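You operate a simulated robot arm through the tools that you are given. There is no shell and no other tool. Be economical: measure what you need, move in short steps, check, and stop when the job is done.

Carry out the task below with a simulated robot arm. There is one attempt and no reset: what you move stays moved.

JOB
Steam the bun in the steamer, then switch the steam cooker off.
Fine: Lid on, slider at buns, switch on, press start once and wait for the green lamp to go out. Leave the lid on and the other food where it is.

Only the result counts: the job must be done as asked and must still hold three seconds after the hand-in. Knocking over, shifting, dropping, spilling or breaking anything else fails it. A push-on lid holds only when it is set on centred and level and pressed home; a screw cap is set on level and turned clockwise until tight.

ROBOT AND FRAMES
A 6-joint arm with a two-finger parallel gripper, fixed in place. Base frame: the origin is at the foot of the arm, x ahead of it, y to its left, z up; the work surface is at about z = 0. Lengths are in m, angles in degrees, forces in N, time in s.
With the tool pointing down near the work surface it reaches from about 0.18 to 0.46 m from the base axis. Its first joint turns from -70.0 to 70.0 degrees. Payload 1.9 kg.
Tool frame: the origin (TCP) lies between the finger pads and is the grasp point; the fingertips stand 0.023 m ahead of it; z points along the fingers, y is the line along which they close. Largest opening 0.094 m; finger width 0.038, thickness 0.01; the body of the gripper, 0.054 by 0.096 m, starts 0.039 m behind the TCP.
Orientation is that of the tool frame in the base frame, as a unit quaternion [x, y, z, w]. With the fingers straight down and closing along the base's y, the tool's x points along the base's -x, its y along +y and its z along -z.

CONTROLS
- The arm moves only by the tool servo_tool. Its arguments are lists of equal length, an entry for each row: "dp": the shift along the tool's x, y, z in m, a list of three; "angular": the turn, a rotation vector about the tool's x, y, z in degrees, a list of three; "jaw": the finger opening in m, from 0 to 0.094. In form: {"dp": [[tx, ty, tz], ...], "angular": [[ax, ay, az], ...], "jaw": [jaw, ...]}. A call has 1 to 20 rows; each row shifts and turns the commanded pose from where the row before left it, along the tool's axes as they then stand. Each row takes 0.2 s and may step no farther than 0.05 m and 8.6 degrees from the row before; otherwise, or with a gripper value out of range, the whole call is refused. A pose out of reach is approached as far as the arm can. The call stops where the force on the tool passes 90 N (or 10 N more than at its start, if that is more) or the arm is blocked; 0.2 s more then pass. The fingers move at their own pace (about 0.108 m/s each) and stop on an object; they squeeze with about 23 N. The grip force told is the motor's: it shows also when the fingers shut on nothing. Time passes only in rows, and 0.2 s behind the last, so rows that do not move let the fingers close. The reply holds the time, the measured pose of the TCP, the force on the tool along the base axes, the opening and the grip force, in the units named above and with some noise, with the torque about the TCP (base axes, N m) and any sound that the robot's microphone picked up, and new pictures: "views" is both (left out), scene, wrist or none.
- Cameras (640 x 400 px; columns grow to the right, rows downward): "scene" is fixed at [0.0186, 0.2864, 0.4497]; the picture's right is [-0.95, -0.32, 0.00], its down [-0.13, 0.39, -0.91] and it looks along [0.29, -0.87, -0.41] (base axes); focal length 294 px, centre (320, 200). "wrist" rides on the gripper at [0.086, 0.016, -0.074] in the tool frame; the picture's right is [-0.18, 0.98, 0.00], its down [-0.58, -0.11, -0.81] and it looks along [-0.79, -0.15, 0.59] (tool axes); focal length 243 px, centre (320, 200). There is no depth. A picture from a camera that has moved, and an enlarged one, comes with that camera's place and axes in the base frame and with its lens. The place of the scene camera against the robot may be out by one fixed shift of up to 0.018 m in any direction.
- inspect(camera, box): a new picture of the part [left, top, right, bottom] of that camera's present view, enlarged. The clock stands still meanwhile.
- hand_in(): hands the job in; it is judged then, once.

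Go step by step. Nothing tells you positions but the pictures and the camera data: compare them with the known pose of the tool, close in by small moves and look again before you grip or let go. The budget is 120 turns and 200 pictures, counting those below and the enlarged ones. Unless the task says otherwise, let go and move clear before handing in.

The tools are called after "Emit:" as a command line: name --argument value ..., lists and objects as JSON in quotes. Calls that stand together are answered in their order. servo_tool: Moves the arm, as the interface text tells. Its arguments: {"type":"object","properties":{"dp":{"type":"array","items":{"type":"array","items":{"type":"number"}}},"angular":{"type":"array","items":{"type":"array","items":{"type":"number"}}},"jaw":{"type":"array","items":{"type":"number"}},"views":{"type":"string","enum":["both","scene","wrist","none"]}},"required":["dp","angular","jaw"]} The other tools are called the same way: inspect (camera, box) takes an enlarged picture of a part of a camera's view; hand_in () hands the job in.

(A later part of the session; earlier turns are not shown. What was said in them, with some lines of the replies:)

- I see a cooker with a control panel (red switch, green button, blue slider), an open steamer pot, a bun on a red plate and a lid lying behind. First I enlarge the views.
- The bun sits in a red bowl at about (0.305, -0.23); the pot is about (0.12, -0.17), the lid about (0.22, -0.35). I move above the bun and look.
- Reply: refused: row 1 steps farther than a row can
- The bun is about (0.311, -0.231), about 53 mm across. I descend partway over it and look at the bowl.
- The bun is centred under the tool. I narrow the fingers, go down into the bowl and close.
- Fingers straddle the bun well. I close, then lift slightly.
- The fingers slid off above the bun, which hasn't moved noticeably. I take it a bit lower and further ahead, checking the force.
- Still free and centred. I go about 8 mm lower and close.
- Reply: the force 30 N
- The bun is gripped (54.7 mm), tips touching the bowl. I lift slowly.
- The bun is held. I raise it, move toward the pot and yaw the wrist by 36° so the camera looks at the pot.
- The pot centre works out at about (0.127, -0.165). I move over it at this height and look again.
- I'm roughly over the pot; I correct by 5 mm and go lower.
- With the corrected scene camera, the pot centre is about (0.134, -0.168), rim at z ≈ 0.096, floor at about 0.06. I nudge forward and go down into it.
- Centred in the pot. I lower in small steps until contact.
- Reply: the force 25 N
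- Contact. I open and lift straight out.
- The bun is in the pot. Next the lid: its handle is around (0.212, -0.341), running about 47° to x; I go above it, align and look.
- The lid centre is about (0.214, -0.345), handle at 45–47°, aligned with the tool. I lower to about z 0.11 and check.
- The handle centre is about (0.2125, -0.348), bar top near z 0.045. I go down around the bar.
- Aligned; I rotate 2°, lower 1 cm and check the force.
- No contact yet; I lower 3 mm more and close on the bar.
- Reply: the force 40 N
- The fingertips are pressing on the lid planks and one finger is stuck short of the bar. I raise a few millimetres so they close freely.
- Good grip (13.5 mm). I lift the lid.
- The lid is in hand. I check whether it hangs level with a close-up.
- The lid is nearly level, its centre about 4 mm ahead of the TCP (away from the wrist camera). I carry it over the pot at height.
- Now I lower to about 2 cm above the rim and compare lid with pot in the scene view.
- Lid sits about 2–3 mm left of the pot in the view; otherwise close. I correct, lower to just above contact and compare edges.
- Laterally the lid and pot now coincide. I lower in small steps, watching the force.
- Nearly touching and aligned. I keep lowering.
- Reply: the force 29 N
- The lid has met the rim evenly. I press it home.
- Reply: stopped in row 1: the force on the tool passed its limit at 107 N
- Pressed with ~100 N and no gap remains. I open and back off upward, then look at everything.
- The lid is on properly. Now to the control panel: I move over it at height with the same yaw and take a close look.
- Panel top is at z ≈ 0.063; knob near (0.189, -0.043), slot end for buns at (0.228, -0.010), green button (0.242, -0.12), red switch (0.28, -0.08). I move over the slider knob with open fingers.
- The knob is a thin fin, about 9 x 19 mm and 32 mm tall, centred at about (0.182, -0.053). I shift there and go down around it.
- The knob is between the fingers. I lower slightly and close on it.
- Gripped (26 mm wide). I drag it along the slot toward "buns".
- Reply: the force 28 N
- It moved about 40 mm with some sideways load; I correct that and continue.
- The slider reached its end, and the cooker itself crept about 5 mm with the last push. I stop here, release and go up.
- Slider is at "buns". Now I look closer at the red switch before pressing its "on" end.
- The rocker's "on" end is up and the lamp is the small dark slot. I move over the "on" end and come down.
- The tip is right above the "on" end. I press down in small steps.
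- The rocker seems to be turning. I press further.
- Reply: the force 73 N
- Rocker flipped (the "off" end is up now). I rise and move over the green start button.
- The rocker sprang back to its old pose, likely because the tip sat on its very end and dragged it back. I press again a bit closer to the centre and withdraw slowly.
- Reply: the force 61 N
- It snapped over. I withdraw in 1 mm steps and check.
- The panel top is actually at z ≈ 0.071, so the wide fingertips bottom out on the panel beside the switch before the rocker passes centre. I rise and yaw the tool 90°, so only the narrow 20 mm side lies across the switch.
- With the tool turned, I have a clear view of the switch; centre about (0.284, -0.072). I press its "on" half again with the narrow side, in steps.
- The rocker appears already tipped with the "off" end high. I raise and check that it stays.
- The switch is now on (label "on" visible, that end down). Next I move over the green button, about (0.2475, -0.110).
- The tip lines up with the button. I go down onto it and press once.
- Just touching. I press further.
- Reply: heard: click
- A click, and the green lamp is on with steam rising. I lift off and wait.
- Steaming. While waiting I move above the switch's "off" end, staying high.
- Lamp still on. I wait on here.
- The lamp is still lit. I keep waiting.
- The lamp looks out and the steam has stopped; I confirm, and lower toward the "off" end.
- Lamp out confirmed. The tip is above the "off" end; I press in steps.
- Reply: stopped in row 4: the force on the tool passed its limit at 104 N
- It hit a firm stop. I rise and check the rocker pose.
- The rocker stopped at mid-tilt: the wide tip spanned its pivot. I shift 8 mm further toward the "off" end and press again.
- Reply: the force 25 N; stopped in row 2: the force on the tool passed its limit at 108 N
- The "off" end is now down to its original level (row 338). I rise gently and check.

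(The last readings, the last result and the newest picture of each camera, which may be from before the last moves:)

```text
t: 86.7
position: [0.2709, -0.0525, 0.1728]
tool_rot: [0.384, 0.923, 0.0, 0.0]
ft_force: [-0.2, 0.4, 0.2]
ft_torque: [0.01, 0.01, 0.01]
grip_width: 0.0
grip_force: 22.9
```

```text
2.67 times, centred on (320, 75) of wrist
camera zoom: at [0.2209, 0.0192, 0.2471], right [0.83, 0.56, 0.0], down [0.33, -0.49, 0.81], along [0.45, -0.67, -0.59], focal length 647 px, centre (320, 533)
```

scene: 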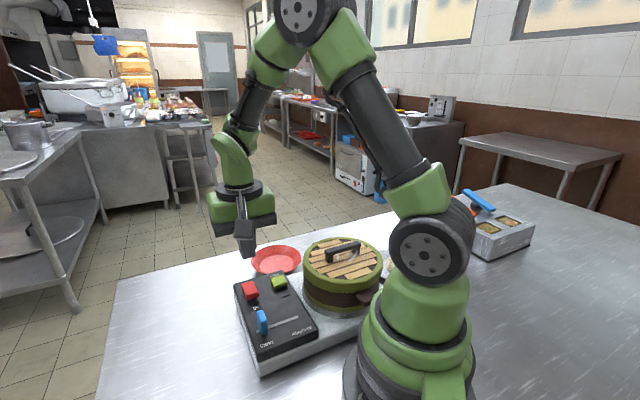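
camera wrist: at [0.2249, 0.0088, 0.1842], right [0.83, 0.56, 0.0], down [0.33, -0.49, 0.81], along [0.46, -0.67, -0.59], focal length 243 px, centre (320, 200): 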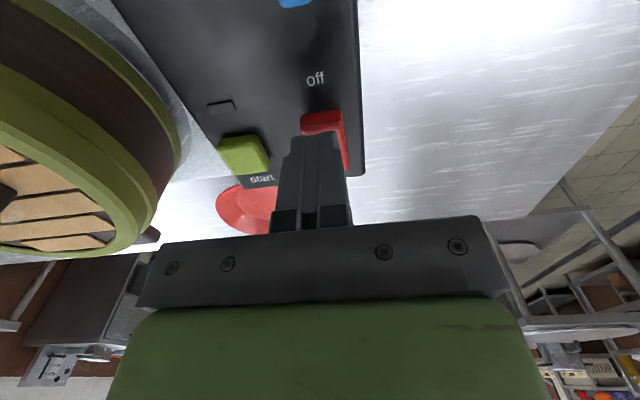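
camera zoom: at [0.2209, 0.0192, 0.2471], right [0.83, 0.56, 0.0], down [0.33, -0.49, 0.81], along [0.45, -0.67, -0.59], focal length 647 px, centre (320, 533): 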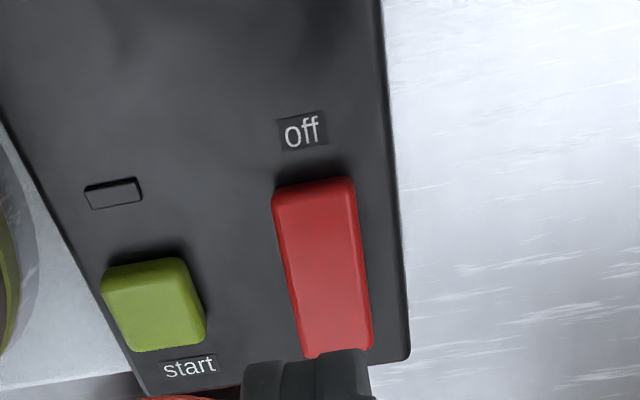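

The switch is back in its original off pose. I move up clear and take a last look.

Emit:
servo_tool --dp '[[0, 0, -0.04], [0, 0, -0.04], [0, 0, 0], [0, 0, 0], [0, 0, 0], [0, 0, 0], [0, 0, 0]]' --angular '[[0, 0, 0], [0, 0, 0], [0, 0, 0], [0, 0, 0], [0, 0, 0], [0, 0, 0], [0, 0, 0]]' --jaw '[0.02, 0.02, 0.02, 0.02, 0.02, 0.02, 0.02]' --views "none"

Emit:
inspect --camera "scene" --box '[215, 220, 405, 360]'

```text
t: 88.3
position: [0.2722, -0.0532, 0.2522]
tool_rot: [0.384, 0.923, 0.0, 0.0]
ft_force: [-0.5, -0.5, 0.2]
ft_torque: [0.01, -0.01, -0.02]
grip_width: 0.02
grip_force: 0.0
```

```text
2.86 times, centred on (310, 290) of scene
camera zoom: at [0.0186, 0.2864, 0.4497], right [-0.95, -0.32, 0.0], down [-0.13, 0.39, -0.91], along [0.29, -0.87, -0.41], focal length 840 px, centre (349, -57)
```

zoom: 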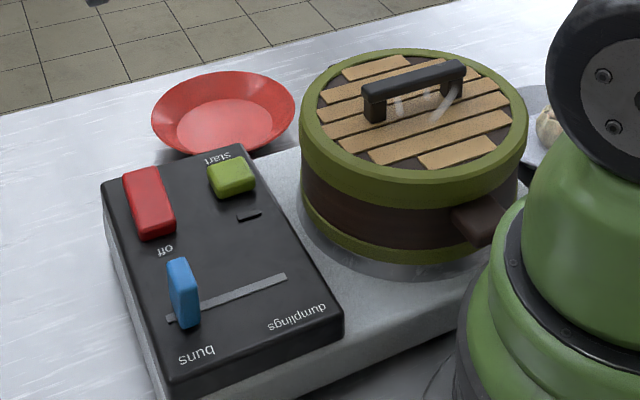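

The lid is on, the slider is at buns, the lamp is out, the switch is off and the arm is clear. I hand in.

Emit:
hand_in

```text
The job is handed in.
```

The bun is steamed and the steam cooker is switched off, with the lid still on and the slider left at buns; the job is handed in. I pressed start once, heard it click, and waited until the green lamp went out.

- **Cooker moved:** the whole cooker shifted about 5 mm on the table when the slider reached its end stop. I did not push it back.
- **Switch:** the on/off switch took more than one press in each direction. It ended back in its original off position.
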